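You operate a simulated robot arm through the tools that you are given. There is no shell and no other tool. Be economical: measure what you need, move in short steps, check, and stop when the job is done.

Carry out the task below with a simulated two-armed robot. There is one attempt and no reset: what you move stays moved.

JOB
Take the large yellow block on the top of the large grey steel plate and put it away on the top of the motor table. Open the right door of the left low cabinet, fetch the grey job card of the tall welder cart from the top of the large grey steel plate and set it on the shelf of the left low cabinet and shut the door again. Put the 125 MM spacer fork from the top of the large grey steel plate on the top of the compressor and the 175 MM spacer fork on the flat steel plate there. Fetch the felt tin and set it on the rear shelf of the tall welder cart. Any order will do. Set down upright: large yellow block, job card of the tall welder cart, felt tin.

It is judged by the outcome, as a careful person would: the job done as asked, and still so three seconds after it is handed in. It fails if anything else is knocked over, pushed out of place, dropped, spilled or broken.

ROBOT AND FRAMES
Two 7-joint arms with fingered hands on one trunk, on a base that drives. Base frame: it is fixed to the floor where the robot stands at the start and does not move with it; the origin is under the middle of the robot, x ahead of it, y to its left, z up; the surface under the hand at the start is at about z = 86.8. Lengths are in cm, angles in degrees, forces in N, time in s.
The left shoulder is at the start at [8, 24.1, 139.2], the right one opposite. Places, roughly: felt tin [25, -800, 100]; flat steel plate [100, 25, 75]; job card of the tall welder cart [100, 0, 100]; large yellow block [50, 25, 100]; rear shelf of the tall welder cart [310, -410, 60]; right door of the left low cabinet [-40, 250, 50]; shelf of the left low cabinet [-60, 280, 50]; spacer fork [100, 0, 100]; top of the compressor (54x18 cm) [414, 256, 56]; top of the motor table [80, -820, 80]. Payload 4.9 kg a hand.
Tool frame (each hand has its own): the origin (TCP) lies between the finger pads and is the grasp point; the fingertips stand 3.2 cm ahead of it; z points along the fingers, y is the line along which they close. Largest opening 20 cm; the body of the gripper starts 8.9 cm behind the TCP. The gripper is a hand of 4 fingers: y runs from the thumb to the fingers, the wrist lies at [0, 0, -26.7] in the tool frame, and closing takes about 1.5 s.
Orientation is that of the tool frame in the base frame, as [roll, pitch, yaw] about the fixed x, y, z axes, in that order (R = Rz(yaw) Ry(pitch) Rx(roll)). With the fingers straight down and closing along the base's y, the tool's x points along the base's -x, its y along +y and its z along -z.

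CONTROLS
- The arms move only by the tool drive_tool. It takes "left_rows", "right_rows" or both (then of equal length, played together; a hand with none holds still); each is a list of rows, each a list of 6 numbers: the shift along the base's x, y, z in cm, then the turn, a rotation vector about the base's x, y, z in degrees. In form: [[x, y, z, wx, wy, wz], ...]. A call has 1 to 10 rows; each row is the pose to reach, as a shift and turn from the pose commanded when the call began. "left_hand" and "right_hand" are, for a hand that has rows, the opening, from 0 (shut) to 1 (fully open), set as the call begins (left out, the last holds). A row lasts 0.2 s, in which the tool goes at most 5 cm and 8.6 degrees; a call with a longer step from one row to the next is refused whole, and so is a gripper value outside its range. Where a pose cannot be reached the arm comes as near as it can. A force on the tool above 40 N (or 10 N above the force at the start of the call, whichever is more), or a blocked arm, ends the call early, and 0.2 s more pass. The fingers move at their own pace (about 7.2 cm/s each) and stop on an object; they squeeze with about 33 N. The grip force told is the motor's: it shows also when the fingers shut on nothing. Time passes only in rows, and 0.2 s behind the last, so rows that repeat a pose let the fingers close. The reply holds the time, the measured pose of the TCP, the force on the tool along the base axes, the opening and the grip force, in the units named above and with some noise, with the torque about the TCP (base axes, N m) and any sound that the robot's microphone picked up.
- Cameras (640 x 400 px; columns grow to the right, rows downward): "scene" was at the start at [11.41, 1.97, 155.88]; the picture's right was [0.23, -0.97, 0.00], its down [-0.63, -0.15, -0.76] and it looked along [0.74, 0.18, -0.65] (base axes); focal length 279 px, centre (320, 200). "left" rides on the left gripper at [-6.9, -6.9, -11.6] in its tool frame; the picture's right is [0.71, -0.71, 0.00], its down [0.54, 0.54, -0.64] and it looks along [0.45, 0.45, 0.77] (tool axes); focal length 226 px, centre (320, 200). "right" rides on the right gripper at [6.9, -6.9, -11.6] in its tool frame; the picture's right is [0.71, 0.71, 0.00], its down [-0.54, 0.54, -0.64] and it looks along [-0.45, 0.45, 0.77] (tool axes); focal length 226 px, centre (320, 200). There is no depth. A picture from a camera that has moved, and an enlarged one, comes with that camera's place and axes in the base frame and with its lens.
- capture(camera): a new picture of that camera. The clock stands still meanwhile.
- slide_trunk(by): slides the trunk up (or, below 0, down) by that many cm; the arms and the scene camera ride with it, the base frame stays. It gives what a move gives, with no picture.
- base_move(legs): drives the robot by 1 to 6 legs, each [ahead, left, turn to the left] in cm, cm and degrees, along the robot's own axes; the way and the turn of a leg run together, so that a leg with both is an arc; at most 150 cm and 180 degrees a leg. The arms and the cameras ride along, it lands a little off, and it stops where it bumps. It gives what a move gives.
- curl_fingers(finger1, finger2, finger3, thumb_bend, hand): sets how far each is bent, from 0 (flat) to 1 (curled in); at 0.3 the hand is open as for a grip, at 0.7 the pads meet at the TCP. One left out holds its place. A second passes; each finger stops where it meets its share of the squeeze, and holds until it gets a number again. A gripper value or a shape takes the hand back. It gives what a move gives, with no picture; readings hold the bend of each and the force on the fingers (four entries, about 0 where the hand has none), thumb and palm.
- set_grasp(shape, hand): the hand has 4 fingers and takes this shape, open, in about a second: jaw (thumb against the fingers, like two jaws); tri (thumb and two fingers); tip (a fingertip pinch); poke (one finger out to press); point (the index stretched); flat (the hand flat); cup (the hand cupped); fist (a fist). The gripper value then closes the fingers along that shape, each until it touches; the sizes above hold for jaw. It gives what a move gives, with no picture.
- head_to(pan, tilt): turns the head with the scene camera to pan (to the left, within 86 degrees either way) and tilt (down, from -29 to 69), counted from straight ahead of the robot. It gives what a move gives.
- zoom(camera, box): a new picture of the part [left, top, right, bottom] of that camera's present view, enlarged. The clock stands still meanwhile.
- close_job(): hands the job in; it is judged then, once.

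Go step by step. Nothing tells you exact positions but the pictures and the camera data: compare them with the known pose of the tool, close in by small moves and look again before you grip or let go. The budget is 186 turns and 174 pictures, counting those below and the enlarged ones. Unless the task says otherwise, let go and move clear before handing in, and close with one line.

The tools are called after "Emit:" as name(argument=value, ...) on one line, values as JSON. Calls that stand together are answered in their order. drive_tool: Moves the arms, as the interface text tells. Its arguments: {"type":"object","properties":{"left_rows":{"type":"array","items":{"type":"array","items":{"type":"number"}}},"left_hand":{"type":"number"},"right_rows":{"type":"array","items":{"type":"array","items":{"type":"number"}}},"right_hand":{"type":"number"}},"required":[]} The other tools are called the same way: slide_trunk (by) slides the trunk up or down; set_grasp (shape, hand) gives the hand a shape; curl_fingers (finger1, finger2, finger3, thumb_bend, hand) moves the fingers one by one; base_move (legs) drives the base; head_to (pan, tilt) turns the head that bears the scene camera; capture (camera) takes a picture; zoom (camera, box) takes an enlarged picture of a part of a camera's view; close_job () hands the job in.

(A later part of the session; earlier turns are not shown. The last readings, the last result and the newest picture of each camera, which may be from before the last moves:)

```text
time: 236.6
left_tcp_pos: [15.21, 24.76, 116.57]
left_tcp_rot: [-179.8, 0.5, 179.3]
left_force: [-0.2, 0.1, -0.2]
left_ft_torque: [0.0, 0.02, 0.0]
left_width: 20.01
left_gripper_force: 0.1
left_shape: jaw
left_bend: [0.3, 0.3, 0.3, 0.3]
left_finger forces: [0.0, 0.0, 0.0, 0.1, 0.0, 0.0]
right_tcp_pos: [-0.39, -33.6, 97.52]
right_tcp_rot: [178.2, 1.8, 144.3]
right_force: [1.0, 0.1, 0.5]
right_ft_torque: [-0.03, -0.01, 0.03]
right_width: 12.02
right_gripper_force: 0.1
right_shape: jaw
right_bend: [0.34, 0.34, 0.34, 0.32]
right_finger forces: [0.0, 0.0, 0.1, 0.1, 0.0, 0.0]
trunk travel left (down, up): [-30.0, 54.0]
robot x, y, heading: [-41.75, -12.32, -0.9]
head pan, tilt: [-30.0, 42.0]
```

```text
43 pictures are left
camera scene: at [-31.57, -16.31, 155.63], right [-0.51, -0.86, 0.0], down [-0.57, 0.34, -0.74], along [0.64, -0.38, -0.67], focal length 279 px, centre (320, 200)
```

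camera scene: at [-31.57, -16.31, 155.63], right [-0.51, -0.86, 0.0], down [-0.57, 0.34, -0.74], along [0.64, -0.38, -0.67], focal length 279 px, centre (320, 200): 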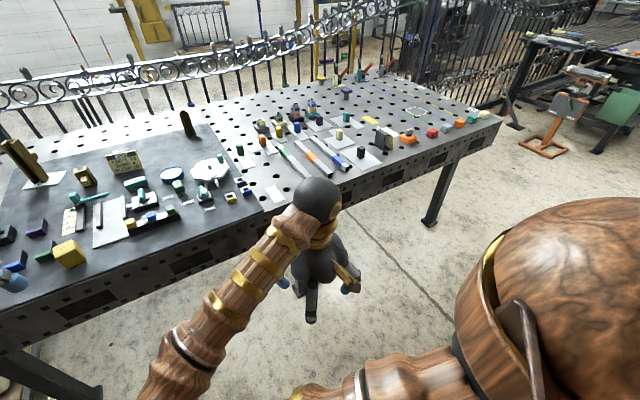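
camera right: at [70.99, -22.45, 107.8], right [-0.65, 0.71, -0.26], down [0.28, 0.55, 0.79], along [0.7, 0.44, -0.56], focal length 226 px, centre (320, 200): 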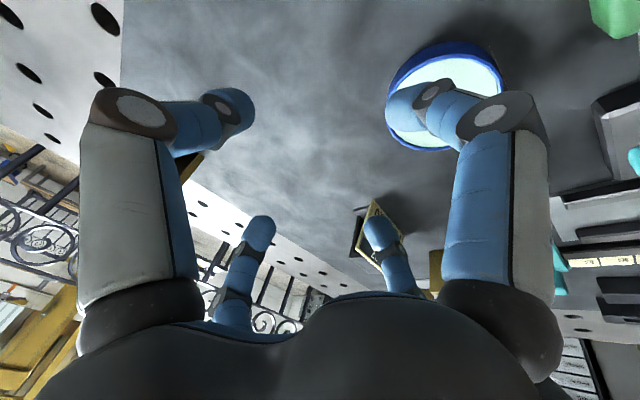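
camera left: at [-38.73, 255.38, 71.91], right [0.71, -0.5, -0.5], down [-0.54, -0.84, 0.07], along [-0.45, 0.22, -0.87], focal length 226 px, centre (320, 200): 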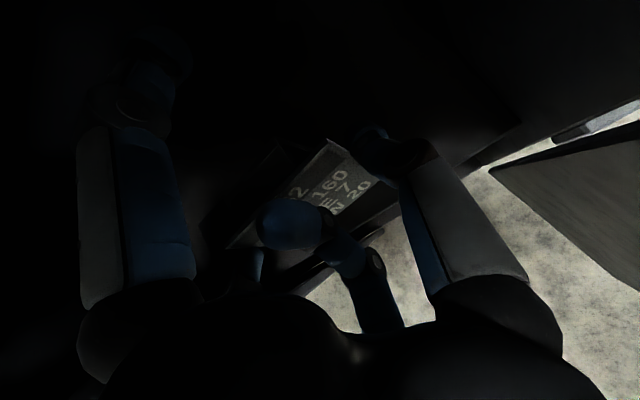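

Emit:
drive_tool(right_rows=[[3, 0, 1, 0, 0, 4], [6, 0, 2, 0, 0, 8], [9, 0, 3, 0, 0, 12], [12, 0, 4, 0, 0, 16], [15, -1, 5, 0, 0, 20], [18, -2, 6, 0, 0, 24], [20, -3, 7, 0, 0, 28], [22, -3, 8, 0, 0, 32], [24, -3, 8, 0, 0, 36], [26, -3, 8, 0, 0, 36]])

Emit:
drive_tool(right_rows=[[1, -3, 2, 0, 0, 0], [1, -7, 4, 0, 0, 0], [1, -11, 6, 0, 0, 0], [0, -15, 8, 0, 0, 0], [-1, -19, 10, 0, 0, 0], [-2, -23, 12, 0, 0, 0]])

```text
time: 238.8
left_tcp_pos: [15.2, 24.88, 116.58]
left_tcp_rot: [-179.9, 0.7, 179.3]
left_force: [-0.5, -0.6, 0.3]
left_ft_torque: [0.0, 0.03, 0.0]
left_width: 20.02
left_gripper_force: 0.0
left_shape: jaw
left_bend: [0.3, 0.3, 0.3, 0.3]
left_finger forces: [0.0, 0.0, 0.0, 0.0, 0.0, 0.0]
right_tcp_pos: [11.42, -23.33, 98.54]
right_tcp_rot: [177.8, 1.2, -179.6]
right_force: [-0.1, 0.3, 0.3]
right_ft_torque: [-0.01, 0.0, 0.04]
right_width: 12.0
right_gripper_force: 0.2
right_shape: jaw
right_bend: [0.34, 0.34, 0.34, 0.32]
right_finger forces: [0.0, 0.1, 0.0, 0.0, 0.0, 0.1]
right hand out of reach, approached as far as the arm can: row 1, 2, 3, 4, 5, 6, 7, 8, 9, 10
trunk travel left (down, up): [-30.0, 54.0]
robot x, y, heading: [-41.75, -12.05, -1.0]
head pan, tilt: [-30.0, 42.0]
```

```text
time: 240.2
left_tcp_pos: [15.03, 24.84, 116.64]
left_tcp_rot: [-179.8, 0.7, 179.3]
left_force: [-0.3, -0.7, -0.3]
left_ft_torque: [-0.04, -0.01, 0.01]
left_width: 20.0
left_gripper_force: 0.0
left_shape: jaw
left_bend: [0.3, 0.3, 0.3, 0.3]
left_finger forces: [0.0, 0.0, 0.0, 0.0, 0.0, 0.0]
right_tcp_pos: [0.71, -30.94, 101.74]
right_tcp_rot: [179.3, 1.8, -179.6]
right_force: [-0.9, 0.5, 0.3]
right_ft_torque: [-0.01, -0.04, 0.02]
right_width: 12.0
right_gripper_force: 0.0
right_shape: jaw
right_bend: [0.34, 0.34, 0.34, 0.32]
right_finger forces: [0.1, 0.0, 0.1, 0.1, 0.1, 0.0]
right hand out of reach, approached as far as the arm can: row 1, 2, 3, 4, 5, 6
trunk travel left (down, up): [-30.0, 54.0]
robot x, y, heading: [-41.88, -11.64, -1.2]
head pan, tilt: [-30.0, 42.0]
```

Emit:
base_move(legs=[[-22, 0, 0]])

Emit:
drive_tool(right_rows=[[1, 1, 0, 0, -8, 0], [2, 2, 0, 0, -16, 0], [4, 3, 0, 0, -24, 0], [6, 4, 0, 0, -32, 0], [8, 4, 0, 0, -40, 0], [10, 4, 0, 0, -45, 0], [13, 4, 0, 0, -45, 0], [16, 4, 0, 0, -45, 0]])

Emit:
drive_tool(right_rows=[[3, -1, 1, 4.8, 4.8, -4.2], [6, -2, 2, 9.6, 9.7, -8.4], [9, -3, 3, 14.4, 14.6, -12.6], [12, -3, 3, 19.1, 19.4, -16.9], [15, -3, 3, 23.9, 24.3, -21], [17, -3, 3, 28.7, 29.1, -25.3], [19, -3, 3, 33.5, 34, -29.5]])

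Emit:
drive_tool(right_rows=[[1, -1, 1, 4.8, 4.8, -4.2], [2, -2, 2, 9.6, 9.7, -8.4], [3, -3, 3, 14.4, 14.6, -12.6], [4, -3, 3, 19.1, 19.4, -16.9], [5, -3, 3, 23.9, 24.3, -21], [5, -3, 3, 28.7, 29.1, -25.3], [5, -3, 3, 33.5, 34, -29.5]])

Emit:
capture(camera="scene")

```text
time: 241.9
left_tcp_pos: [-6.56, 25.19, 116.38]
left_tcp_rot: [-179.8, 0.6, 179.2]
left_force: [-0.2, -1.1, 0.8]
left_ft_torque: [0.01, -0.01, -0.01]
left_width: 20.01
left_gripper_force: 0.0
left_shape: jaw
left_bend: [0.3, 0.3, 0.3, 0.3]
left_finger forces: [0.0, 0.0, 0.0, 0.0, 0.0, 0.1]
right_tcp_pos: [-21.04, -30.61, 101.49]
right_tcp_rot: [179.3, 1.7, -179.7]
right_force: [1.5, -0.1, -0.3]
right_ft_torque: [-0.03, -0.01, 0.01]
right_width: 12.03
right_gripper_force: 0.0
right_shape: jaw
right_bend: [0.34, 0.34, 0.34, 0.32]
right_finger forces: [0.0, 0.1, 0.1, 0.0, 0.0, 0.1]
trunk travel left (down, up): [-30.0, 54.0]
robot x, y, heading: [-63.65, -11.85, -0.9]
head pan, tilt: [-30.0, 42.0]
```

```text
time: 243.7
left_tcp_pos: [-6.61, 25.07, 116.55]
left_tcp_rot: [-179.8, 0.6, 179.2]
left_force: [0.2, 0.2, 0.5]
left_ft_torque: [-0.02, 0.0, -0.02]
left_width: 19.99
left_gripper_force: 0.0
left_shape: jaw
left_bend: [0.3, 0.3, 0.3, 0.3]
left_finger forces: [0.0, 0.1, 0.0, 0.0, 0.0, 0.0]
right_tcp_pos: [-4.87, -26.48, 101.59]
right_tcp_rot: [179.7, 46.7, -179.7]
right_force: [0.0, -0.5, 0.0]
right_ft_torque: [-0.01, -0.02, 0.02]
right_width: 12.01
right_gripper_force: 0.0
right_shape: jaw
right_bend: [0.34, 0.34, 0.34, 0.32]
right_finger forces: [0.0, 0.0, 0.0, 0.0, 0.0, 0.0]
right hand out of reach, approached as far as the arm can: row 1, 2, 3, 4, 5, 6, 7
trunk travel left (down, up): [-30.0, 54.0]
robot x, y, heading: [-63.81, -11.54, -1.1]
head pan, tilt: [-30.0, 42.0]
```

```text
time: 245.3
left_tcp_pos: [-6.63, 25.02, 116.44]
left_tcp_rot: [-179.7, 0.6, 179.2]
left_force: [-0.1, -0.2, -0.8]
left_ft_torque: [0.0, 0.01, -0.02]
left_width: 19.99
left_gripper_force: 0.1
left_shape: jaw
left_bend: [0.3, 0.3, 0.3, 0.3]
left_finger forces: [0.1, 0.0, 0.0, 0.1, 0.1, 0.1]
right_tcp_pos: [-1.23, -16.35, 98.28]
right_tcp_rot: [158.5, 3.8, 139.1]
right_force: [0.6, -0.5, 0.0]
right_ft_torque: [0.0, 0.01, -0.05]
right_width: 11.99
right_gripper_force: 0.0
right_shape: jaw
right_bend: [0.34, 0.34, 0.34, 0.32]
right_finger forces: [0.0, 0.0, 0.0, 0.0, 0.0, 0.1]
right hand out of reach, approached as far as the arm can: row 2, 3, 4, 5, 6, 7
trunk travel left (down, up): [-30.0, 54.0]
robot x, y, heading: [-63.56, -11.65, -1.3]
head pan, tilt: [-30.0, 42.0]
```

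```text
time: 246.9
left_tcp_pos: [-6.56, 25.18, 116.53]
left_tcp_rot: [-179.8, 0.5, 179.2]
left_force: [0.7, -0.7, 0.7]
left_ft_torque: [-0.02, -0.02, -0.02]
left_width: 19.95
left_gripper_force: 0.1
left_shape: jaw
left_bend: [0.3, 0.3, 0.3, 0.3]
left_finger forces: [0.1, 0.1, 0.0, 0.1, 0.0, 0.1]
right_tcp_pos: [-4.12, -3.86, 90.86]
right_tcp_rot: [168.0, -40.7, 103.1]
right_force: [-0.6, -0.3, 0.2]
right_ft_torque: [0.0, -0.04, -0.03]
right_width: 12.02
right_gripper_force: 0.2
right_shape: jaw
right_bend: [0.34, 0.34, 0.34, 0.32]
right_finger forces: [0.0, 0.0, 0.0, 0.1, 0.0, 0.1]
right hand out of reach, approached as far as the arm can: row 1, 2, 3, 4, 5, 6, 7
trunk travel left (down, up): [-30.0, 54.0]
robot x, y, heading: [-63.85, -11.58, -1.1]
head pan, tilt: [-30.0, 42.0]
```

```text
42 pictures are left
camera scene: at [-53.44, -15.95, 155.63], right [-0.52, -0.86, 0.0], down [-0.57, 0.35, -0.74], along [0.64, -0.38, -0.67], focal length 279 px, centre (320, 200)
```

scene: 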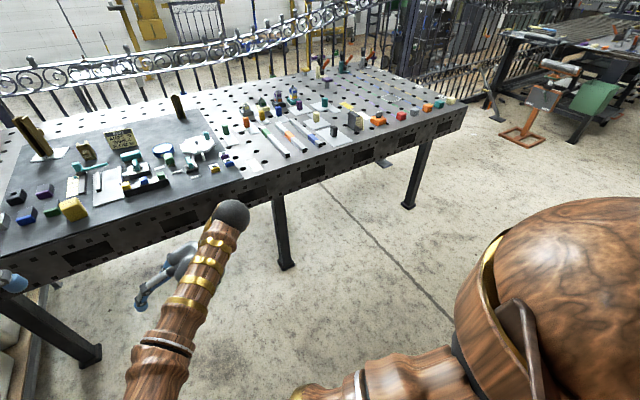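

I'll accept the right arm's posture: it works for near, central grasps. So the right hand takes the yellow block and the left hand the fork. First straighten the right tool to vertical.

Emit:
drive_tool(right_rows=[[0, -2, 2, -7, 0, 0], [0, -5, 4, -14, 0, 0], [0, -8, 6, -21, 0, 0], [-1, -11, 8, -28, 0, 0], [-2, -14, 10, -35, 0, 0], [-3, -17, 11, -41, 0, 0]])

Emit:
drive_tool(right_rows=[[0, 0, 0, 0, 0, 8], [0, 0, 0, 0, 0, 16], [0, 0, 0, 0, 0, 24], [0, 0, 0, 0, 0, 32], [0, 0, 0, 0, 0, 40], [0, 0, 0, 0, 0, 48], [0, 0, 0, 0, 0, 56], [0, 0, 0, 0, 0, 64], [0, 0, 0, 0, 0, 72], [0, 0, 0, 0, 0, 78]])

Emit:
slide_trunk(by=15)

```text
time: 248.3
left_tcp_pos: [-6.66, 24.89, 116.49]
left_tcp_rot: [-179.9, 0.6, 179.2]
left_force: [0.4, -0.5, -0.5]
left_ft_torque: [-0.02, -0.02, -0.03]
left_width: 19.97
left_gripper_force: 0.1
left_shape: jaw
left_bend: [0.3, 0.3, 0.3, 0.3]
left_finger forces: [0.1, 0.0, 0.1, 0.0, 0.0, 0.0]
right_tcp_pos: [-8.53, -20.61, 101.84]
right_tcp_rot: [176.5, -0.2, 100.0]
right_force: [-0.2, 0.5, 0.6]
right_ft_torque: [0.01, 0.03, -0.01]
right_width: 12.01
right_gripper_force: 0.2
right_shape: jaw
right_bend: [0.34, 0.34, 0.34, 0.32]
right_finger forces: [0.0, 0.0, 0.1, 0.0, 0.0, 0.0]
right hand out of reach, approached as far as the arm can: row 1, 2, 3, 4, 5, 6
trunk travel left (down, up): [-30.0, 54.0]
robot x, y, heading: [-64.05, -11.99, -1.0]
head pan, tilt: [-30.0, 42.0]
```

```text
time: 250.5
left_tcp_pos: [-6.67, 25.13, 116.55]
left_tcp_rot: [-179.8, 0.6, 179.2]
left_force: [0.8, -0.1, 0.1]
left_ft_torque: [0.02, -0.01, -0.01]
left_width: 19.97
left_gripper_force: 0.0
left_shape: jaw
left_bend: [0.3, 0.3, 0.3, 0.3]
left_finger forces: [0.0, 0.0, 0.1, 0.0, 0.0, 0.1]
right_tcp_pos: [-9.2, -19.78, 99.93]
right_tcp_rot: [176.8, -0.1, 178.0]
right_force: [-0.3, -1.1, 1.2]
right_ft_torque: [0.02, 0.02, 0.03]
right_width: 12.01
right_gripper_force: 0.1
right_shape: jaw
right_bend: [0.34, 0.34, 0.34, 0.32]
right_finger forces: [0.0, 0.0, 0.1, 0.0, 0.0, 0.0]
right hand out of reach, approached as far as the arm can: row 2, 3, 4, 5, 6, 7, 8, 9, 10
trunk travel left (down, up): [-30.0, 54.0]
robot x, y, heading: [-63.68, -11.83, -1.2]
head pan, tilt: [-30.0, 42.0]
```

```text
time: 252.2
left_tcp_pos: [-6.64, 25.09, 131.4]
left_tcp_rot: [-179.8, 0.6, 179.2]
left_force: [0.6, 0.6, -0.8]
left_ft_torque: [-0.01, 0.0, 0.0]
left_width: 20.01
left_gripper_force: 0.1
left_shape: jaw
left_bend: [0.3, 0.3, 0.3, 0.3]
left_finger forces: [0.0, 0.0, 0.1, 0.0, 0.0, 0.0]
right_tcp_pos: [-9.29, -19.77, 114.85]
right_tcp_rot: [176.8, 0.0, 178.0]
right_force: [0.1, 0.2, 0.4]
right_ft_torque: [0.01, -0.02, -0.01]
right_width: 12.03
right_gripper_force: 0.1
right_shape: jaw
right_bend: [0.34, 0.34, 0.34, 0.32]
right_finger forces: [0.0, 0.1, 0.1, 0.0, 0.1, 0.0]
trunk travel left (down, up): [-45.0, 39.0]
robot x, y, heading: [-63.75, -11.63, -1.2]
head pan, tilt: [-30.0, 42.0]
```

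Emit:
base_move(legs=[[0, 0, 1.2], [57.5, 40, 0]])

Emit:
capture(camera="right")

```text
time: 256.3
left_tcp_pos: [48.75, 64.32, 131.66]
left_tcp_rot: [-179.9, 0.6, 179.5]
left_force: [-0.2, -0.6, -0.5]
left_ft_torque: [0.01, -0.02, 0.01]
left_width: 19.98
left_gripper_force: 0.0
left_shape: jaw
left_bend: [0.3, 0.3, 0.3, 0.3]
left_finger forces: [0.0, 0.1, 0.0, 0.0, 0.1, 0.0]
right_tcp_pos: [46.35, 19.56, 114.97]
right_tcp_rot: [176.7, 0.1, 178.2]
right_force: [-0.2, 0.7, 0.4]
right_ft_torque: [0.03, -0.05, 0.01]
right_width: 11.99
right_gripper_force: 0.1
right_shape: jaw
right_bend: [0.34, 0.34, 0.34, 0.32]
right_finger forces: [0.0, 0.0, 0.1, 0.0, 0.1, 0.0]
trunk travel left (down, up): [-45.0, 39.0]
robot x, y, heading: [-8.34, 27.8, -0.6]
head pan, tilt: [-30.0, 42.0]
```

```text
41 pictures are left
camera right: at [39.29, 12.25, 126.07], right [-0.69, 0.73, 0.04], down [0.56, 0.49, 0.67], along [0.47, 0.48, -0.74], focal length 226 px, centre (320, 200)
```

right: 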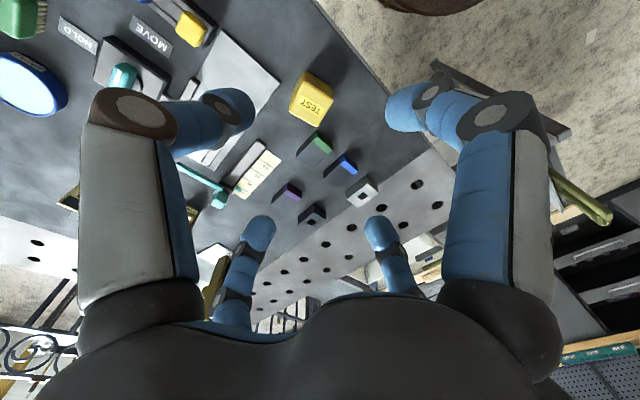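

Emit:
drive_tool(right_rows=[[0.5, 0.3, -1, 0, 0, 0], [1.1, 0.5, -2, 0, 0, 0]])

Emit:
slide_trunk(by=-15)

Emit:
capture(camera="right")

```text
time: 256.9
left_tcp_pos: [48.97, 64.53, 131.54]
left_tcp_rot: [-179.8, 0.6, 179.6]
left_force: [0.1, 0.5, -0.5]
left_ft_torque: [-0.01, -0.01, -0.01]
left_width: 20.0
left_gripper_force: 0.0
left_shape: jaw
left_bend: [0.3, 0.3, 0.3, 0.3]
left_finger forces: [0.0, 0.1, 0.1, 0.0, 0.0, 0.0]
right_tcp_pos: [47.84, 20.11, 112.81]
right_tcp_rot: [176.8, 0.0, 178.3]
right_force: [-0.4, -0.3, 0.2]
right_ft_torque: [0.01, 0.03, 0.02]
right_width: 12.01
right_gripper_force: 0.1
right_shape: jaw
right_bend: [0.34, 0.34, 0.34, 0.32]
right_finger forces: [0.1, 0.0, 0.0, 0.0, 0.0, 0.0]
trunk travel left (down, up): [-45.0, 39.0]
robot x, y, heading: [-7.97, 28.01, -0.7]
head pan, tilt: [-30.0, 42.0]
```

```text
time: 258.7
left_tcp_pos: [48.79, 64.51, 116.52]
left_tcp_rot: [-180.0, 0.6, 179.5]
left_force: [-0.6, 0.1, -1.1]
left_ft_torque: [-0.01, 0.01, 0.0]
left_width: 20.0
left_gripper_force: 0.0
left_shape: jaw
left_bend: [0.3, 0.3, 0.3, 0.3]
left_finger forces: [0.1, 0.1, 0.0, 0.0, 0.0, 0.1]
right_tcp_pos: [47.89, 20.12, 97.88]
right_tcp_rot: [176.8, 0.0, 178.3]
right_force: [0.4, 0.4, 1.2]
right_ft_torque: [-0.03, 0.0, -0.01]
right_width: 12.01
right_gripper_force: 0.0
right_shape: jaw
right_bend: [0.34, 0.34, 0.34, 0.32]
right_finger forces: [0.0, 0.1, 0.0, 0.1, 0.0, 0.1]
trunk travel left (down, up): [-30.0, 54.0]
robot x, y, heading: [-8.3, 27.32, -0.7]
head pan, tilt: [-30.0, 42.0]
```

```text
40 pictures are left
camera right: at [40.68, 12.85, 109.04], right [-0.69, 0.73, 0.04], down [0.56, 0.49, 0.67], along [0.47, 0.48, -0.74], focal length 226 px, centre (320, 200)
```

right: 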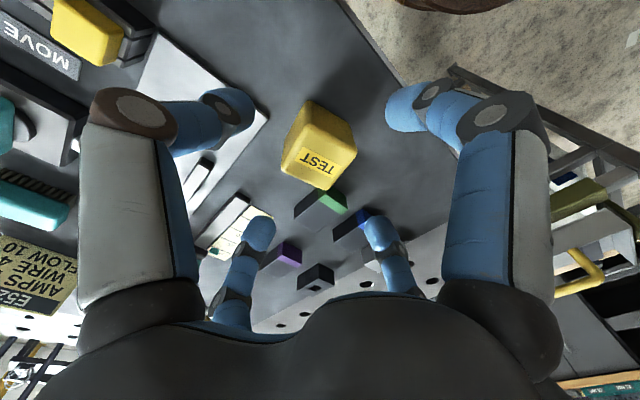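

Emit:
drive_tool(right_rows=[[-0.2, 0, -2, 0, 0, 0], [-0.3, 0, -4, 0, 0, 0], [-0.3, 0, -6.3, 0, 0, 0], [-0.3, 0, -6.3, 0, 0, 0]])

Emit:
drive_tool(right_hand=0, right_rows=[[0, 0, 0, 0, 0, 0], [0, 0, 0, 0, 0, 0], [0, 0, 0, 0, 0, 0], [0, 0, 0, 0, 0, 0], [0, 0, 0, 0, 0, 0]])

Emit:
capture(camera="right")

```text
time: 259.7
left_tcp_pos: [48.85, 64.4, 116.65]
left_tcp_rot: [-179.8, 0.6, 179.4]
left_force: [0.0, 0.7, -0.3]
left_ft_torque: [0.02, 0.01, 0.0]
left_width: 19.98
left_gripper_force: 0.0
left_shape: jaw
left_bend: [0.3, 0.3, 0.3, 0.3]
left_finger forces: [0.1, 0.1, 0.0, 0.0, 0.1, 0.0]
right_tcp_pos: [47.51, 20.0, 91.42]
right_tcp_rot: [176.8, 0.1, 178.2]
right_force: [0.1, -0.3, 0.2]
right_ft_torque: [0.01, 0.0, 0.01]
right_width: 11.99
right_gripper_force: 0.1
right_shape: jaw
right_bend: [0.34, 0.34, 0.34, 0.32]
right_finger forces: [0.0, 0.0, 0.1, 0.0, 0.0, 0.0]
trunk travel left (down, up): [-30.0, 54.0]
robot x, y, heading: [-7.88, 27.57, -0.9]
head pan, tilt: [-30.0, 42.0]
```

```text
time: 260.9
left_tcp_pos: [48.83, 64.49, 116.54]
left_tcp_rot: [-179.8, 0.5, 179.4]
left_force: [-0.4, 0.0, -0.2]
left_ft_torque: [-0.01, 0.0, -0.04]
left_width: 19.98
left_gripper_force: 0.0
left_shape: jaw
left_bend: [0.3, 0.3, 0.3, 0.3]
left_finger forces: [0.0, 0.0, 0.0, 0.0, 0.0, 0.0]
right_tcp_pos: [47.59, 19.97, 91.44]
right_tcp_rot: [176.8, 0.0, 178.1]
right_force: [0.1, 0.3, -0.4]
right_ft_torque: [-0.03, 0.0, -0.04]
right_width: 4.6
right_gripper_force: 33.2
right_shape: jaw
right_bend: [0.56, 0.5, 0.48, 0.53]
right_finger forces: [27.7, 28.9, 28.9, 0.1, 28.7, 0.1]
trunk travel left (down, up): [-30.0, 54.0]
robot x, y, heading: [-8.1, 27.6, -0.7]
head pan, tilt: [-30.0, 42.0]
```

```text
39 pictures are left
camera right: at [40.42, 12.62, 102.61], right [-0.69, 0.73, 0.04], down [0.56, 0.49, 0.67], along [0.47, 0.48, -0.74], focal length 226 px, centre (320, 200)
```

right: 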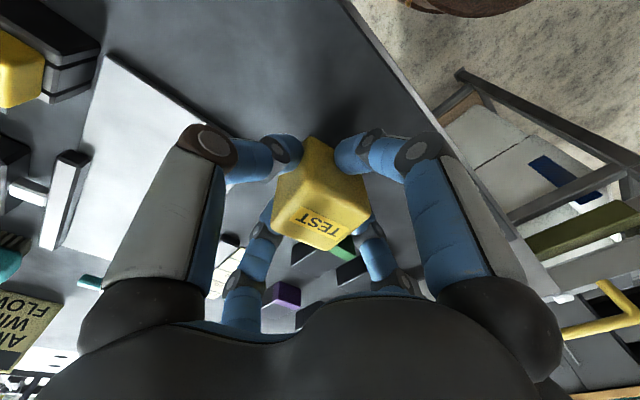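

Emit:
slide_trunk(by=14)

Emit:
base_move(legs=[[-25, 0, 0.8], [0, -70, 0], [45, 0, 0]])

Emit:
head_to(pan=0, tilt=42)

Emit:
capture(camera="scene")

```text
time: 262.6
left_tcp_pos: [48.98, 64.41, 130.56]
left_tcp_rot: [-179.7, 0.6, 179.5]
left_force: [1.4, -0.2, 0.5]
left_ft_torque: [0.05, -0.01, 0.0]
left_width: 20.0
left_gripper_force: 0.0
left_shape: jaw
left_bend: [0.3, 0.3, 0.3, 0.3]
left_finger forces: [0.0, 0.0, 0.1, 0.1, 0.1, 0.0]
right_tcp_pos: [47.55, 19.99, 105.46]
right_tcp_rot: [176.9, 0.0, 178.2]
right_force: [0.1, -0.2, -2.7]
right_ft_torque: [0.0, 0.0, 0.02]
right_width: 4.61
right_gripper_force: 32.5
right_shape: jaw
right_bend: [0.56, 0.5, 0.48, 0.53]
right_finger forces: [27.7, 28.9, 28.9, 0.0, 28.7, 0.1]
trunk travel left (down, up): [-44.0, 40.0]
robot x, y, heading: [-7.83, 27.57, -0.7]
head pan, tilt: [-30.0, 42.0]
```

```text
time: 270.2
left_tcp_pos: [68.67, -7.81, 130.62]
left_tcp_rot: [-179.8, 0.8, 179.4]
left_force: [-0.2, -0.2, -0.3]
left_ft_torque: [-0.01, -0.01, 0.0]
left_width: 20.0
left_gripper_force: 0.1
left_shape: jaw
left_bend: [0.3, 0.3, 0.3, 0.3]
left_finger forces: [0.0, 0.0, 0.1, 0.1, 0.1, 0.0]
right_tcp_pos: [67.18, -52.37, 105.52]
right_tcp_rot: [176.7, 0.0, 178.2]
right_force: [0.2, -0.2, -1.7]
right_ft_torque: [0.01, -0.01, 0.0]
right_width: 4.6
right_gripper_force: 33.1
right_shape: jaw
right_bend: [0.56, 0.5, 0.48, 0.53]
right_finger forces: [27.9, 29.0, 28.9, 0.0, 28.7, 0.1]
trunk travel left (down, up): [-44.0, 40.0]
robot x, y, heading: [11.84, -44.84, -1.0]
head pan, tilt: [-30.0, 42.0]
```

```text
time: 271.2
left_tcp_pos: [68.83, -7.84, 130.55]
left_tcp_rot: [-179.8, 0.7, 179.5]
left_force: [0.2, 0.1, -0.2]
left_ft_torque: [0.01, 0.01, -0.04]
left_width: 19.97
left_gripper_force: 0.1
left_shape: jaw
left_bend: [0.3, 0.3, 0.3, 0.3]
left_finger forces: [0.1, 0.0, 0.1, 0.1, 0.1, 0.0]
right_tcp_pos: [67.18, -52.39, 105.37]
right_tcp_rot: [176.9, 0.0, 178.2]
right_force: [-0.7, 0.0, -2.5]
right_ft_torque: [0.0, 0.01, 0.0]
right_width: 4.58
right_gripper_force: 32.9
right_shape: jaw
right_bend: [0.56, 0.5, 0.48, 0.53]
right_finger forces: [27.8, 28.9, 29.1, 0.1, 28.8, 0.0]
trunk travel left (down, up): [-44.0, 40.0]
robot x, y, heading: [11.11, -44.88, -0.8]
head pan, tilt: [0.0, 42.0]
```

```text
38 pictures are left
camera scene: at [23.22, -44.93, 169.62], right [-0.02, -1.0, 0.0], down [-0.67, 0.01, -0.74], along [0.74, -0.01, -0.67], focal length 279 px, centre (320, 200)
```

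scene: 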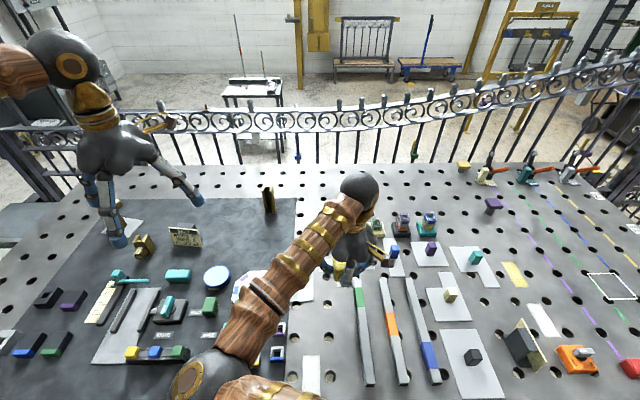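

Emit:
drive_tool(left_hand=0.6, left_rows=[[4, -2, -1.5, 0, -2, 0], [8, -4, -3, 0, -4, 0], [12, -6, -4.5, 0, -7, 0], [16, -8, -6, 0, -10, 0], [20, -10, -7.5, 0, -13, 0], [24, -12, -9, 0, -16, 0], [28, -14, -10.5, 0, -20, 0], [31.5, -16, -12.5, 0, -20, 0], [33.7, -16.8, -14.5, 0, -20, 0]])

Emit:
capture(camera="left")

```text
time: 273.2
left_tcp_pos: [102.41, -24.56, 116.03]
left_tcp_rot: [-180.0, 20.7, 179.4]
left_force: [-0.6, 0.4, 0.4]
left_ft_torque: [-0.02, 0.0, 0.02]
left_width: 12.06
left_gripper_force: 0.1
left_shape: jaw
left_bend: [0.34, 0.34, 0.34, 0.32]
left_finger forces: [0.0, 0.0, 0.1, 0.0, 0.0, 0.0]
right_tcp_pos: [67.42, -52.36, 105.38]
right_tcp_rot: [176.9, -0.1, 178.2]
right_force: [-0.2, 0.0, -2.0]
right_ft_torque: [0.0, 0.06, 0.01]
right_width: 4.61
right_gripper_force: 33.0
right_shape: jaw
right_bend: [0.56, 0.5, 0.48, 0.53]
right_finger forces: [27.8, 28.9, 29.0, 0.0, 28.9, 0.0]
trunk travel left (down, up): [-44.0, 40.0]
robot x, y, heading: [11.43, -44.92, -0.7]
head pan, tilt: [0.0, 42.0]
```

```text
37 pictures are left
camera left: at [104.6, -31.61, 129.28], right [-0.67, -0.7, -0.25], down [-0.73, 0.55, 0.41], along [-0.15, 0.46, -0.88], focal length 226 px, centre (320, 200)
```

left: 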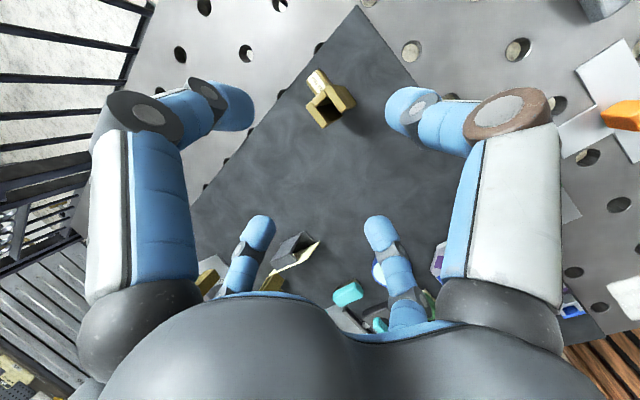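

Emit:
drive_tool(left_rows=[[0.5, -0.7, -4, 0, 0, 0], [1, -1.45, -8, 0, 0, 0], [2.5, -1.45, -12, 0, 0, 0], [4, -1.45, -16, 0, 0, 0], [5.2, -1.45, -19.3, 0, 0, 0], [5.6, -1.45, -20.5, 0, 0, 0], [5.6, -1.45, -20.5, 0, 0, 0]])

Emit:
capture(camera="left")

```text
time: 274.8
left_tcp_pos: [107.94, -26.21, 95.35]
left_tcp_rot: [-180.0, 20.6, 179.4]
left_force: [0.2, 0.0, -0.3]
left_ft_torque: [0.02, -0.03, 0.03]
left_width: 12.05
left_gripper_force: 0.1
left_shape: jaw
left_bend: [0.34, 0.34, 0.34, 0.32]
left_finger forces: [0.1, 0.0, 0.1, 0.0, 0.1, 0.0]
right_tcp_pos: [67.39, -52.48, 105.46]
right_tcp_rot: [176.7, 0.0, 178.2]
right_force: [0.5, -0.3, -2.2]
right_ft_torque: [0.0, 0.04, -0.01]
right_width: 4.63
right_gripper_force: 32.8
right_shape: jaw
right_bend: [0.56, 0.5, 0.48, 0.53]
right_finger forces: [27.7, 28.9, 28.9, 0.0, 28.6, 0.0]
trunk travel left (down, up): [-44.0, 40.0]
robot x, y, heading: [12.0, -44.85, -0.9]
head pan, tilt: [0.0, 42.0]
```

```text
36 pictures are left
camera left: at [110.16, -33.21, 108.72], right [-0.67, -0.7, -0.25], down [-0.73, 0.55, 0.41], along [-0.15, 0.46, -0.88], focal length 226 px, centre (320, 200)
```

left: 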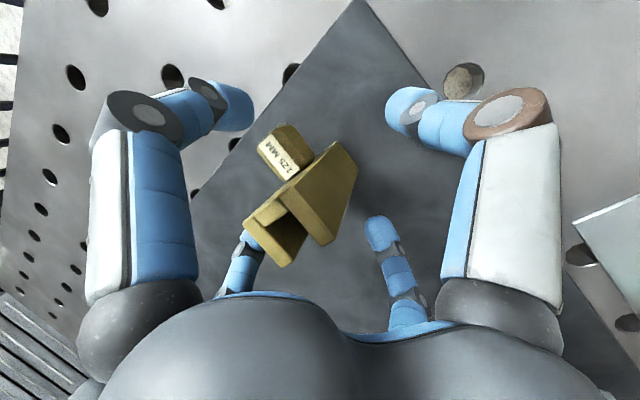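

Emit:
drive_tool(left_hand=0, left_rows=[[0, 0, 0, 0, 0, 0], [0, 0, 0, 0, 0, 0], [0, 0, 0, 0, 0, 0], [0, 0, 0, 0, 0, 0], [0, 0, 0, 0, 0, 0], [0, 0, 0, 0, 0, 0]])

Emit:
capture(camera="left")

```text
time: 276.2
left_tcp_pos: [107.84, -26.28, 95.39]
left_tcp_rot: [180.0, 20.7, 179.3]
left_force: [1.2, 0.6, 1.4]
left_ft_torque: [-0.03, -0.19, 0.0]
left_width: 4.06
left_gripper_force: 32.6
left_shape: jaw
left_bend: [0.41, 0.51, 0.54, 0.61]
left_finger forces: [31.8, 29.2, 28.3, 0.0, 29.6, 0.0]
right_tcp_pos: [67.47, -52.47, 105.43]
right_tcp_rot: [176.8, 0.1, 178.2]
right_force: [0.1, -0.2, -1.2]
right_ft_torque: [-0.05, 0.03, 0.0]
right_width: 4.6
right_gripper_force: 32.8
right_shape: jaw
right_bend: [0.56, 0.5, 0.48, 0.53]
right_finger forces: [27.9, 28.9, 29.0, 0.0, 28.7, 0.0]
trunk travel left (down, up): [-44.0, 40.0]
robot x, y, heading: [11.51, -44.79, -0.8]
head pan, tilt: [0.0, 42.0]
```

```text
35 pictures are left
camera left: at [110.16, -33.23, 108.78], right [-0.67, -0.7, -0.25], down [-0.73, 0.55, 0.41], along [-0.15, 0.46, -0.88], focal length 226 px, centre (320, 200)
```

left: 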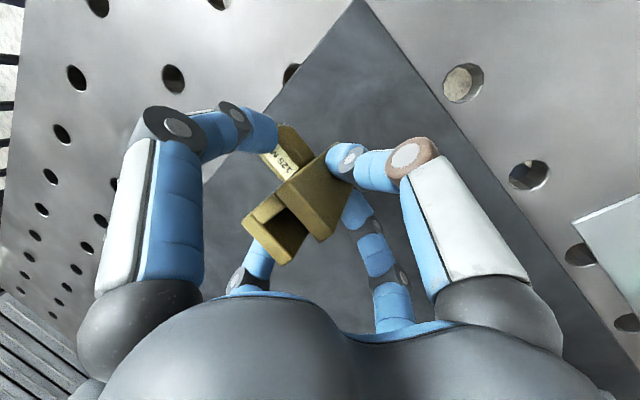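

Fork 125 is gripped. I lift, retract, and drive around toward the compressor.

Emit:
drive_tool(left_rows=[[0, 0, 2, 0, 0, 0], [0, 0, 6, 0, 0, 0], [0, 0, 10.5, 0, 0, 0], [-1, 1, 15, 0, 0, 0], [-4, 3, 18, 0, 0, 0], [-8, 5, 18, 0, 0, 0], [-12, 7, 18, 0, 0, 0], [-16, 9, 18, 0, 0, 0], [-20, 11, 18, 0, 0, 0], [-24, 13, 18, 0, 0, 0]])

Emit:
drive_tool(left_rows=[[-4, 2, 0, 0, 0, 0], [-8, 4, 0, 0, 0, 0], [-12, 6, 0, 0, 0, 0], [-16, 6, 0, 0, 0, 0]])

Emit:
base_move(legs=[[-60, 0, 0.8], [0, 115, 0], [0, 110, 0]])

Emit:
head_to(pan=0, tilt=15)

Emit:
capture(camera="scene")

```text
time: 278.4
left_tcp_pos: [83.64, -13.17, 113.48]
left_tcp_rot: [-179.9, 20.7, 179.4]
left_force: [-0.3, -0.1, -4.1]
left_ft_torque: [-0.01, -0.01, -0.01]
left_width: 4.02
left_gripper_force: 33.0
left_shape: jaw
left_bend: [0.42, 0.51, 0.54, 0.61]
left_finger forces: [32.5, 28.8, 28.2, 0.1, 29.5, 0.0]
right_tcp_pos: [67.17, -52.35, 105.47]
right_tcp_rot: [176.9, 0.1, 178.3]
right_force: [0.4, 0.2, -1.9]
right_ft_torque: [-0.03, -0.02, 0.0]
right_width: 4.6
right_gripper_force: 32.8
right_shape: jaw
right_bend: [0.56, 0.5, 0.48, 0.53]
right_finger forces: [27.8, 28.8, 29.0, 0.0, 28.7, 0.0]
trunk travel left (down, up): [-44.0, 40.0]
robot x, y, heading: [11.73, -44.82, -0.9]
head pan, tilt: [0.0, 42.0]
```

```text
time: 279.4
left_tcp_pos: [67.73, -7.03, 113.6]
left_tcp_rot: [-179.8, 20.8, 179.3]
left_force: [-0.9, -0.1, -3.9]
left_ft_torque: [-0.02, 0.01, 0.0]
left_width: 4.0
left_gripper_force: 33.5
left_shape: jaw
left_bend: [0.42, 0.51, 0.54, 0.61]
left_finger forces: [32.9, 28.8, 28.5, 0.0, 29.3, 0.0]
right_tcp_pos: [67.13, -52.36, 105.58]
right_tcp_rot: [176.9, 0.1, 178.2]
right_force: [-0.1, 1.1, -2.6]
right_ft_torque: [0.0, -0.02, 0.03]
right_width: 4.6
right_gripper_force: 33.3
right_shape: jaw
right_bend: [0.56, 0.5, 0.48, 0.53]
right_finger forces: [27.8, 28.9, 29.1, 0.0, 28.7, 0.1]
trunk travel left (down, up): [-44.0, 40.0]
robot x, y, heading: [11.1, -44.86, -1.1]
head pan, tilt: [0.0, 42.0]
```

```text
time: 293.3
left_tcp_pos: [13.6, 214.28, 113.67]
left_tcp_rot: [180.0, 20.6, 178.2]
left_force: [-0.3, -0.5, -3.6]
left_ft_torque: [-0.03, 0.08, 0.02]
left_width: 3.99
left_gripper_force: 32.8
left_shape: jaw
left_bend: [0.42, 0.51, 0.54, 0.61]
left_finger forces: [33.0, 28.7, 28.2, 0.1, 29.4, 0.0]
right_tcp_pos: [11.92, 168.93, 105.35]
right_tcp_rot: [176.8, 0.0, 177.0]
right_force: [0.5, 0.0, -2.5]
right_ft_torque: [0.0, 0.0, 0.01]
right_width: 4.6
right_gripper_force: 33.0
right_shape: jaw
right_bend: [0.56, 0.5, 0.48, 0.53]
right_finger forces: [27.9, 28.8, 28.9, 0.0, 28.7, 0.0]
trunk travel left (down, up): [-44.0, 40.0]
robot x, y, heading: [-43.77, 177.75, -2.1]
head pan, tilt: [0.0, 42.0]
```

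```text
time: 294.2
left_tcp_pos: [13.37, 214.37, 113.56]
left_tcp_rot: [-179.8, 20.7, 178.2]
left_force: [-0.1, -0.5, -5.1]
left_ft_torque: [-0.02, 0.04, 0.0]
left_width: 4.0
left_gripper_force: 33.3
left_shape: jaw
left_bend: [0.42, 0.51, 0.54, 0.61]
left_finger forces: [33.1, 28.7, 28.1, 0.0, 29.4, 0.0]
right_tcp_pos: [12.07, 168.98, 105.36]
right_tcp_rot: [176.8, -0.1, 177.0]
right_force: [-0.1, 0.1, -2.4]
right_ft_torque: [-0.03, -0.01, 0.02]
right_width: 4.59
right_gripper_force: 33.2
right_shape: jaw
right_bend: [0.56, 0.5, 0.48, 0.53]
right_finger forces: [27.8, 29.0, 28.9, 0.0, 28.6, 0.0]
trunk travel left (down, up): [-44.0, 40.0]
robot x, y, heading: [-43.42, 177.64, -2.0]
head pan, tilt: [0.0, 15.0]
```

```text
34 pictures are left
camera scene: at [-30.95, 177.32, 173.86], right [-0.04, -1.0, 0.0], down [-0.26, 0.01, -0.97], along [0.96, -0.03, -0.26], focal length 279 px, centre (320, 200)
```

scene: 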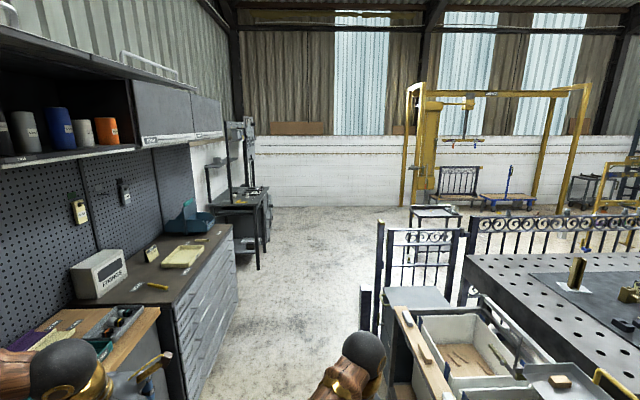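

Emit:
drive_tool(left_rows=[[0, -4, 0, 0, 0, 0], [0, -8, 0, 0, 0, 0], [0, -12, 0, 0, 0, 0], [0, -15, 0, 0, 0, 0]])

Emit:
base_move(legs=[[0, 6, 2], [150, 0, 0], [150, 0, 0], [50, 0, 0]])

Emit:
head_to(pan=30, tilt=35)

Emit:
capture(camera="scene")

```text
time: 295.2
left_tcp_pos: [13.68, 198.9, 113.74]
left_tcp_rot: [-180.0, 20.6, 178.1]
left_force: [-0.3, -0.3, -4.9]
left_ft_torque: [-0.04, 0.05, -0.01]
left_width: 4.01
left_gripper_force: 32.7
left_shape: jaw
left_bend: [0.42, 0.51, 0.54, 0.61]
left_finger forces: [32.9, 29.0, 27.9, 0.0, 29.9, 0.1]
right_tcp_pos: [12.07, 168.94, 105.42]
right_tcp_rot: [176.8, 0.0, 177.0]
right_force: [-0.1, -0.1, -2.6]
right_ft_torque: [0.0, 0.06, -0.02]
right_width: 4.63
right_gripper_force: 32.8
right_shape: jaw
right_bend: [0.56, 0.5, 0.48, 0.53]
right_finger forces: [27.7, 28.9, 28.9, 0.0, 28.6, 0.0]
trunk travel left (down, up): [-44.0, 40.0]
robot x, y, heading: [-43.33, 177.53, -1.9]
head pan, tilt: [0.0, 15.0]
```

```text
time: 311.8
left_tcp_pos: [338.38, 224.6, 113.66]
left_tcp_rot: [-179.6, 20.2, -175.1]
left_force: [0.0, 0.2, -4.0]
left_ft_torque: [-0.06, 0.01, 0.02]
left_width: 4.02
left_gripper_force: 33.0
left_shape: jaw
left_bend: [0.42, 0.51, 0.54, 0.61]
left_finger forces: [33.1, 29.2, 28.1, 0.0, 29.8, 0.0]
right_tcp_pos: [340.18, 194.65, 105.43]
right_tcp_rot: [176.9, 0.2, -176.4]
right_force: [-0.2, 0.7, -3.0]
right_ft_torque: [-0.03, -0.05, -0.01]
right_width: 4.61
right_gripper_force: 33.0
right_shape: jaw
right_bend: [0.56, 0.5, 0.48, 0.53]
right_finger forces: [28.0, 29.2, 29.3, 0.1, 28.8, 0.1]
trunk travel left (down, up): [-44.0, 40.0]
robot x, y, heading: [284.64, 197.5, 4.4]
head pan, tilt: [0.0, 15.0]
stopped in leg 4: the robot was blocked; the commanded pose is now the measured one
```

```text
time: 312.7
left_tcp_pos: [338.73, 224.42, 113.43]
left_tcp_rot: [-179.6, 20.2, -175.2]
left_force: [-0.3, -0.6, -3.8]
left_ft_torque: [-0.02, 0.03, -0.03]
left_width: 4.02
left_gripper_force: 32.8
left_shape: jaw
left_bend: [0.42, 0.51, 0.54, 0.61]
left_finger forces: [33.0, 29.1, 28.1, 0.0, 29.9, 0.0]
right_tcp_pos: [340.54, 194.49, 105.35]
right_tcp_rot: [176.8, -0.1, -176.5]
right_force: [-0.1, 0.2, -2.3]
right_ft_torque: [-0.04, -0.02, 0.02]
right_width: 4.6
right_gripper_force: 32.9
right_shape: jaw
right_bend: [0.56, 0.5, 0.48, 0.53]
right_finger forces: [28.0, 29.2, 29.2, 0.0, 28.8, 0.0]
trunk travel left (down, up): [-44.0, 40.0]
robot x, y, heading: [284.14, 197.3, 4.3]
head pan, tilt: [30.0, 35.0]
```

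```text
33 pictures are left
camera scene: at [294.98, 202.19, 170.67], right [0.56, -0.83, 0.0], down [-0.47, -0.32, -0.82], along [0.68, 0.46, -0.57], focal length 279 px, centre (320, 200)
```

scene: 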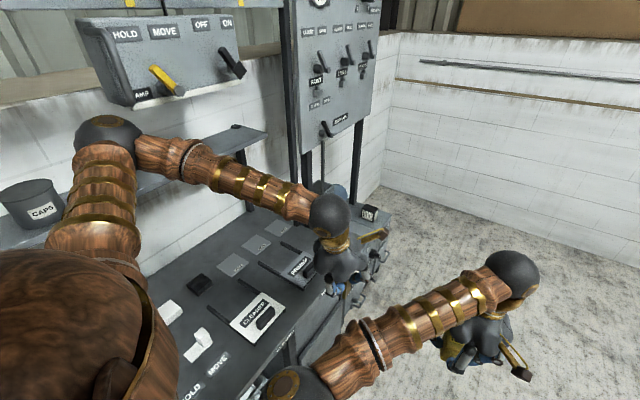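

The robot touched the bench's edge. I'll sidestep right, go ahead past it and turn to face the compressor.

Emit:
base_move(legs=[[-4, -30, 0], [0, 0, -4.4], [118, 0, 0], [0, 0, 88]])

Emit:
head_to(pan=0, tilt=50)

Emit:
capture(camera="scene")

```text
time: 324.5
left_tcp_pos: [375.98, 223.91, 113.56]
left_tcp_rot: [-179.6, 20.3, -89.9]
left_force: [-0.6, -0.5, -4.6]
left_ft_torque: [-0.03, -0.03, 0.02]
left_width: 4.01
left_gripper_force: 33.0
left_shape: jaw
left_bend: [0.42, 0.51, 0.54, 0.61]
left_finger forces: [32.9, 29.0, 27.1, 0.1, 29.4, 0.0]
right_tcp_pos: [405.74, 223.34, 105.31]
right_tcp_rot: [176.9, 0.0, -91.2]
right_force: [-0.2, 0.6, -3.2]
right_ft_torque: [-0.03, -0.02, 0.0]
right_width: 4.6
right_gripper_force: 33.0
right_shape: jaw
right_bend: [0.56, 0.5, 0.48, 0.53]
right_finger forces: [27.4, 28.9, 28.8, 0.0, 28.7, 0.0]
trunk travel left (down, up): [-44.0, 40.0]
robot x, y, heading: [399.1, 167.81, 89.6]
head pan, tilt: [30.0, 35.0]
```

```text
time: 325.5
left_tcp_pos: [375.92, 223.92, 113.49]
left_tcp_rot: [-179.6, 20.3, -89.9]
left_force: [0.0, 0.9, -4.8]
left_ft_torque: [-0.04, -0.06, 0.0]
left_width: 4.0
left_gripper_force: 33.4
left_shape: jaw
left_bend: [0.42, 0.51, 0.54, 0.61]
left_finger forces: [32.9, 28.8, 27.2, 0.1, 29.5, 0.1]
right_tcp_pos: [405.89, 223.31, 105.43]
right_tcp_rot: [176.8, 0.1, -91.2]
right_force: [0.3, 0.1, -1.8]
right_ft_torque: [-0.01, 0.01, 0.0]
right_width: 4.6
right_gripper_force: 32.5
right_shape: jaw
right_bend: [0.56, 0.5, 0.48, 0.53]
right_finger forces: [27.4, 29.1, 28.7, 0.1, 28.7, 0.1]
trunk travel left (down, up): [-44.0, 40.0]
robot x, y, heading: [398.91, 167.76, 89.5]
head pan, tilt: [0.0, 50.0]
```

```text
32 pictures are left
camera scene: at [398.88, 178.42, 168.5], right [1.0, -0.01, 0.0], down [0.0, -0.77, -0.64], along [0.0, 0.64, -0.77], focal length 279 px, centre (320, 200)
```

scene: 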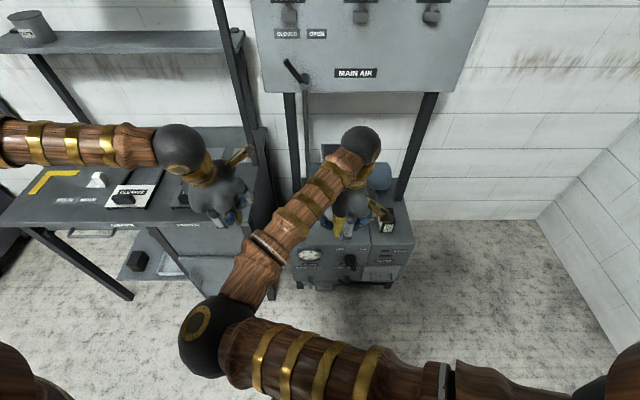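

Emit:
base_move(legs=[[0, -20, 0]])

Emit:
slide_trunk(by=-20)

Emit:
capture(camera="scene")

```text
time: 327.1
left_tcp_pos: [395.15, 223.68, 113.44]
left_tcp_rot: [-179.5, 20.2, -89.7]
left_force: [-0.4, -0.3, -4.3]
left_ft_torque: [-0.04, -0.04, -0.03]
left_width: 3.99
left_gripper_force: 33.0
left_shape: jaw
left_bend: [0.42, 0.51, 0.54, 0.61]
left_finger forces: [32.9, 28.9, 27.1, 0.0, 29.4, 0.1]
right_tcp_pos: [425.12, 223.23, 105.27]
right_tcp_rot: [176.9, 0.0, -91.1]
right_force: [-0.2, -1.0, -2.0]
right_ft_torque: [-0.04, -0.06, -0.01]
right_width: 4.59
right_gripper_force: 32.9
right_shape: jaw
right_bend: [0.56, 0.5, 0.48, 0.53]
right_finger forces: [27.4, 29.0, 28.7, 0.0, 28.8, 0.0]
trunk travel left (down, up): [-44.0, 40.0]
robot x, y, heading: [418.38, 167.45, 89.3]
head pan, tilt: [0.0, 50.0]
```

```text
time: 329.2
left_tcp_pos: [395.53, 223.68, 93.52]
left_tcp_rot: [-179.5, 20.2, -89.7]
left_force: [0.6, 0.0, -4.9]
left_ft_torque: [-0.04, -0.01, -0.02]
left_width: 4.0
left_gripper_force: 33.6
left_shape: jaw
left_bend: [0.42, 0.51, 0.54, 0.61]
left_finger forces: [32.8, 28.9, 27.1, 0.0, 29.5, 0.0]
right_tcp_pos: [425.44, 223.11, 85.44]
right_tcp_rot: [176.8, -0.1, -91.1]
right_force: [0.5, -0.1, -2.2]
right_ft_torque: [-0.04, -0.02, -0.02]
right_width: 4.6
right_gripper_force: 33.1
right_shape: jaw
right_bend: [0.56, 0.5, 0.48, 0.53]
right_finger forces: [27.4, 29.1, 28.8, 0.0, 28.8, 0.0]
trunk travel left (down, up): [-24.0, 60.0]
robot x, y, heading: [418.33, 167.46, 89.8]
head pan, tilt: [0.0, 50.0]
```

```text
31 pictures are left
camera scene: at [418.55, 178.28, 148.5], right [1.0, 0.0, 0.0], down [0.0, -0.77, -0.64], along [0.0, 0.64, -0.77], focal length 279 px, centre (320, 200)
```

scene: 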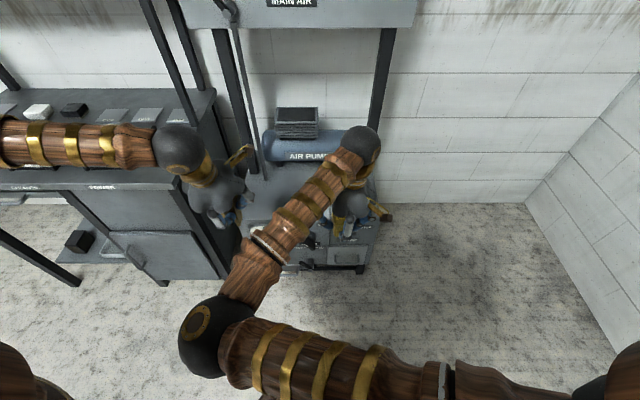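

Emit:
drive_tool(left_rows=[[0.5, 4, 0, 0, 0, 0], [1, 8, 0, 0, 0, 0], [1.5, 12, 0, 0, 0, 0], [2, 16, 0, 0, 0, 0], [2.5, 20, 0, 0, 0, 0], [3, 24, -1, 0, 0, 0], [3.5, 28, -3, 0, 0, 0], [3.5, 31, -6, 0, 0, 0], [3.5, 32, -10, 0, 0, 0], [3.5, 32, -14, 0, 0, 0]])

Emit:
capture(camera="left")

Emit:
zoom(camera="scene", box=[180, 100, 400, 280])

```text
time: 331.4
left_tcp_pos: [398.7, 256.07, 79.22]
left_tcp_rot: [-179.6, 20.2, -89.8]
left_force: [0.4, 0.4, -4.9]
left_ft_torque: [-0.07, -0.06, 0.04]
left_width: 3.99
left_gripper_force: 32.6
left_shape: jaw
left_bend: [0.42, 0.51, 0.54, 0.61]
left_finger forces: [33.1, 28.9, 27.4, 0.0, 29.5, 0.1]
right_tcp_pos: [425.42, 223.31, 85.35]
right_tcp_rot: [176.7, -0.1, -91.2]
right_force: [-1.1, 0.7, -2.5]
right_ft_torque: [-0.02, 0.01, -0.03]
right_width: 4.61
right_gripper_force: 32.6
right_shape: jaw
right_bend: [0.56, 0.5, 0.48, 0.53]
right_finger forces: [27.5, 29.0, 28.9, 0.0, 28.7, 0.0]
trunk travel left (down, up): [-24.0, 60.0]
robot x, y, heading: [418.54, 167.69, 89.9]
head pan, tilt: [0.0, 50.0]
```

```text
30 pictures are left
camera left: at [405.44, 258.42, 92.58], right [0.71, -0.66, -0.24], down [-0.54, -0.73, 0.41], along [-0.45, -0.16, -0.88], focal length 226 px, centre (320, 200)
```

left: 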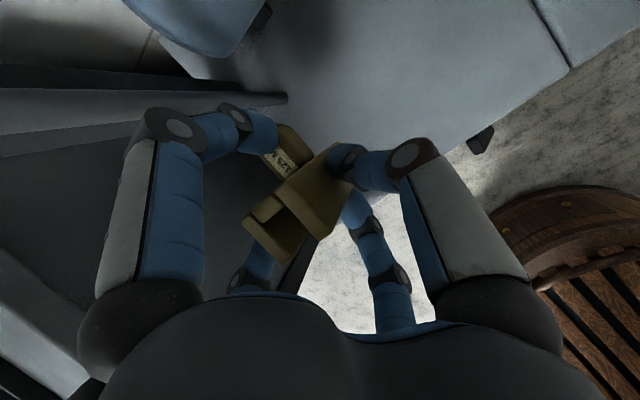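

```text
2.22 times, centred on (290, 190) of scene
camera zoom: at [418.54, 178.44, 148.49], right [1.0, 0.0, 0.0], down [0.0, -0.77, -0.64], along [0.0, 0.64, -0.77], focal length 620 px, centre (387, 222)
```

zoom: 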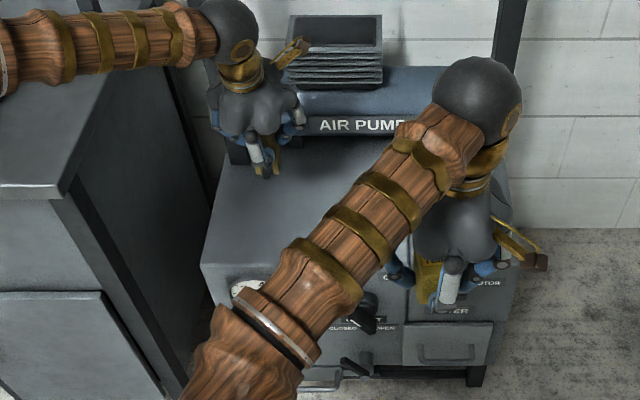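

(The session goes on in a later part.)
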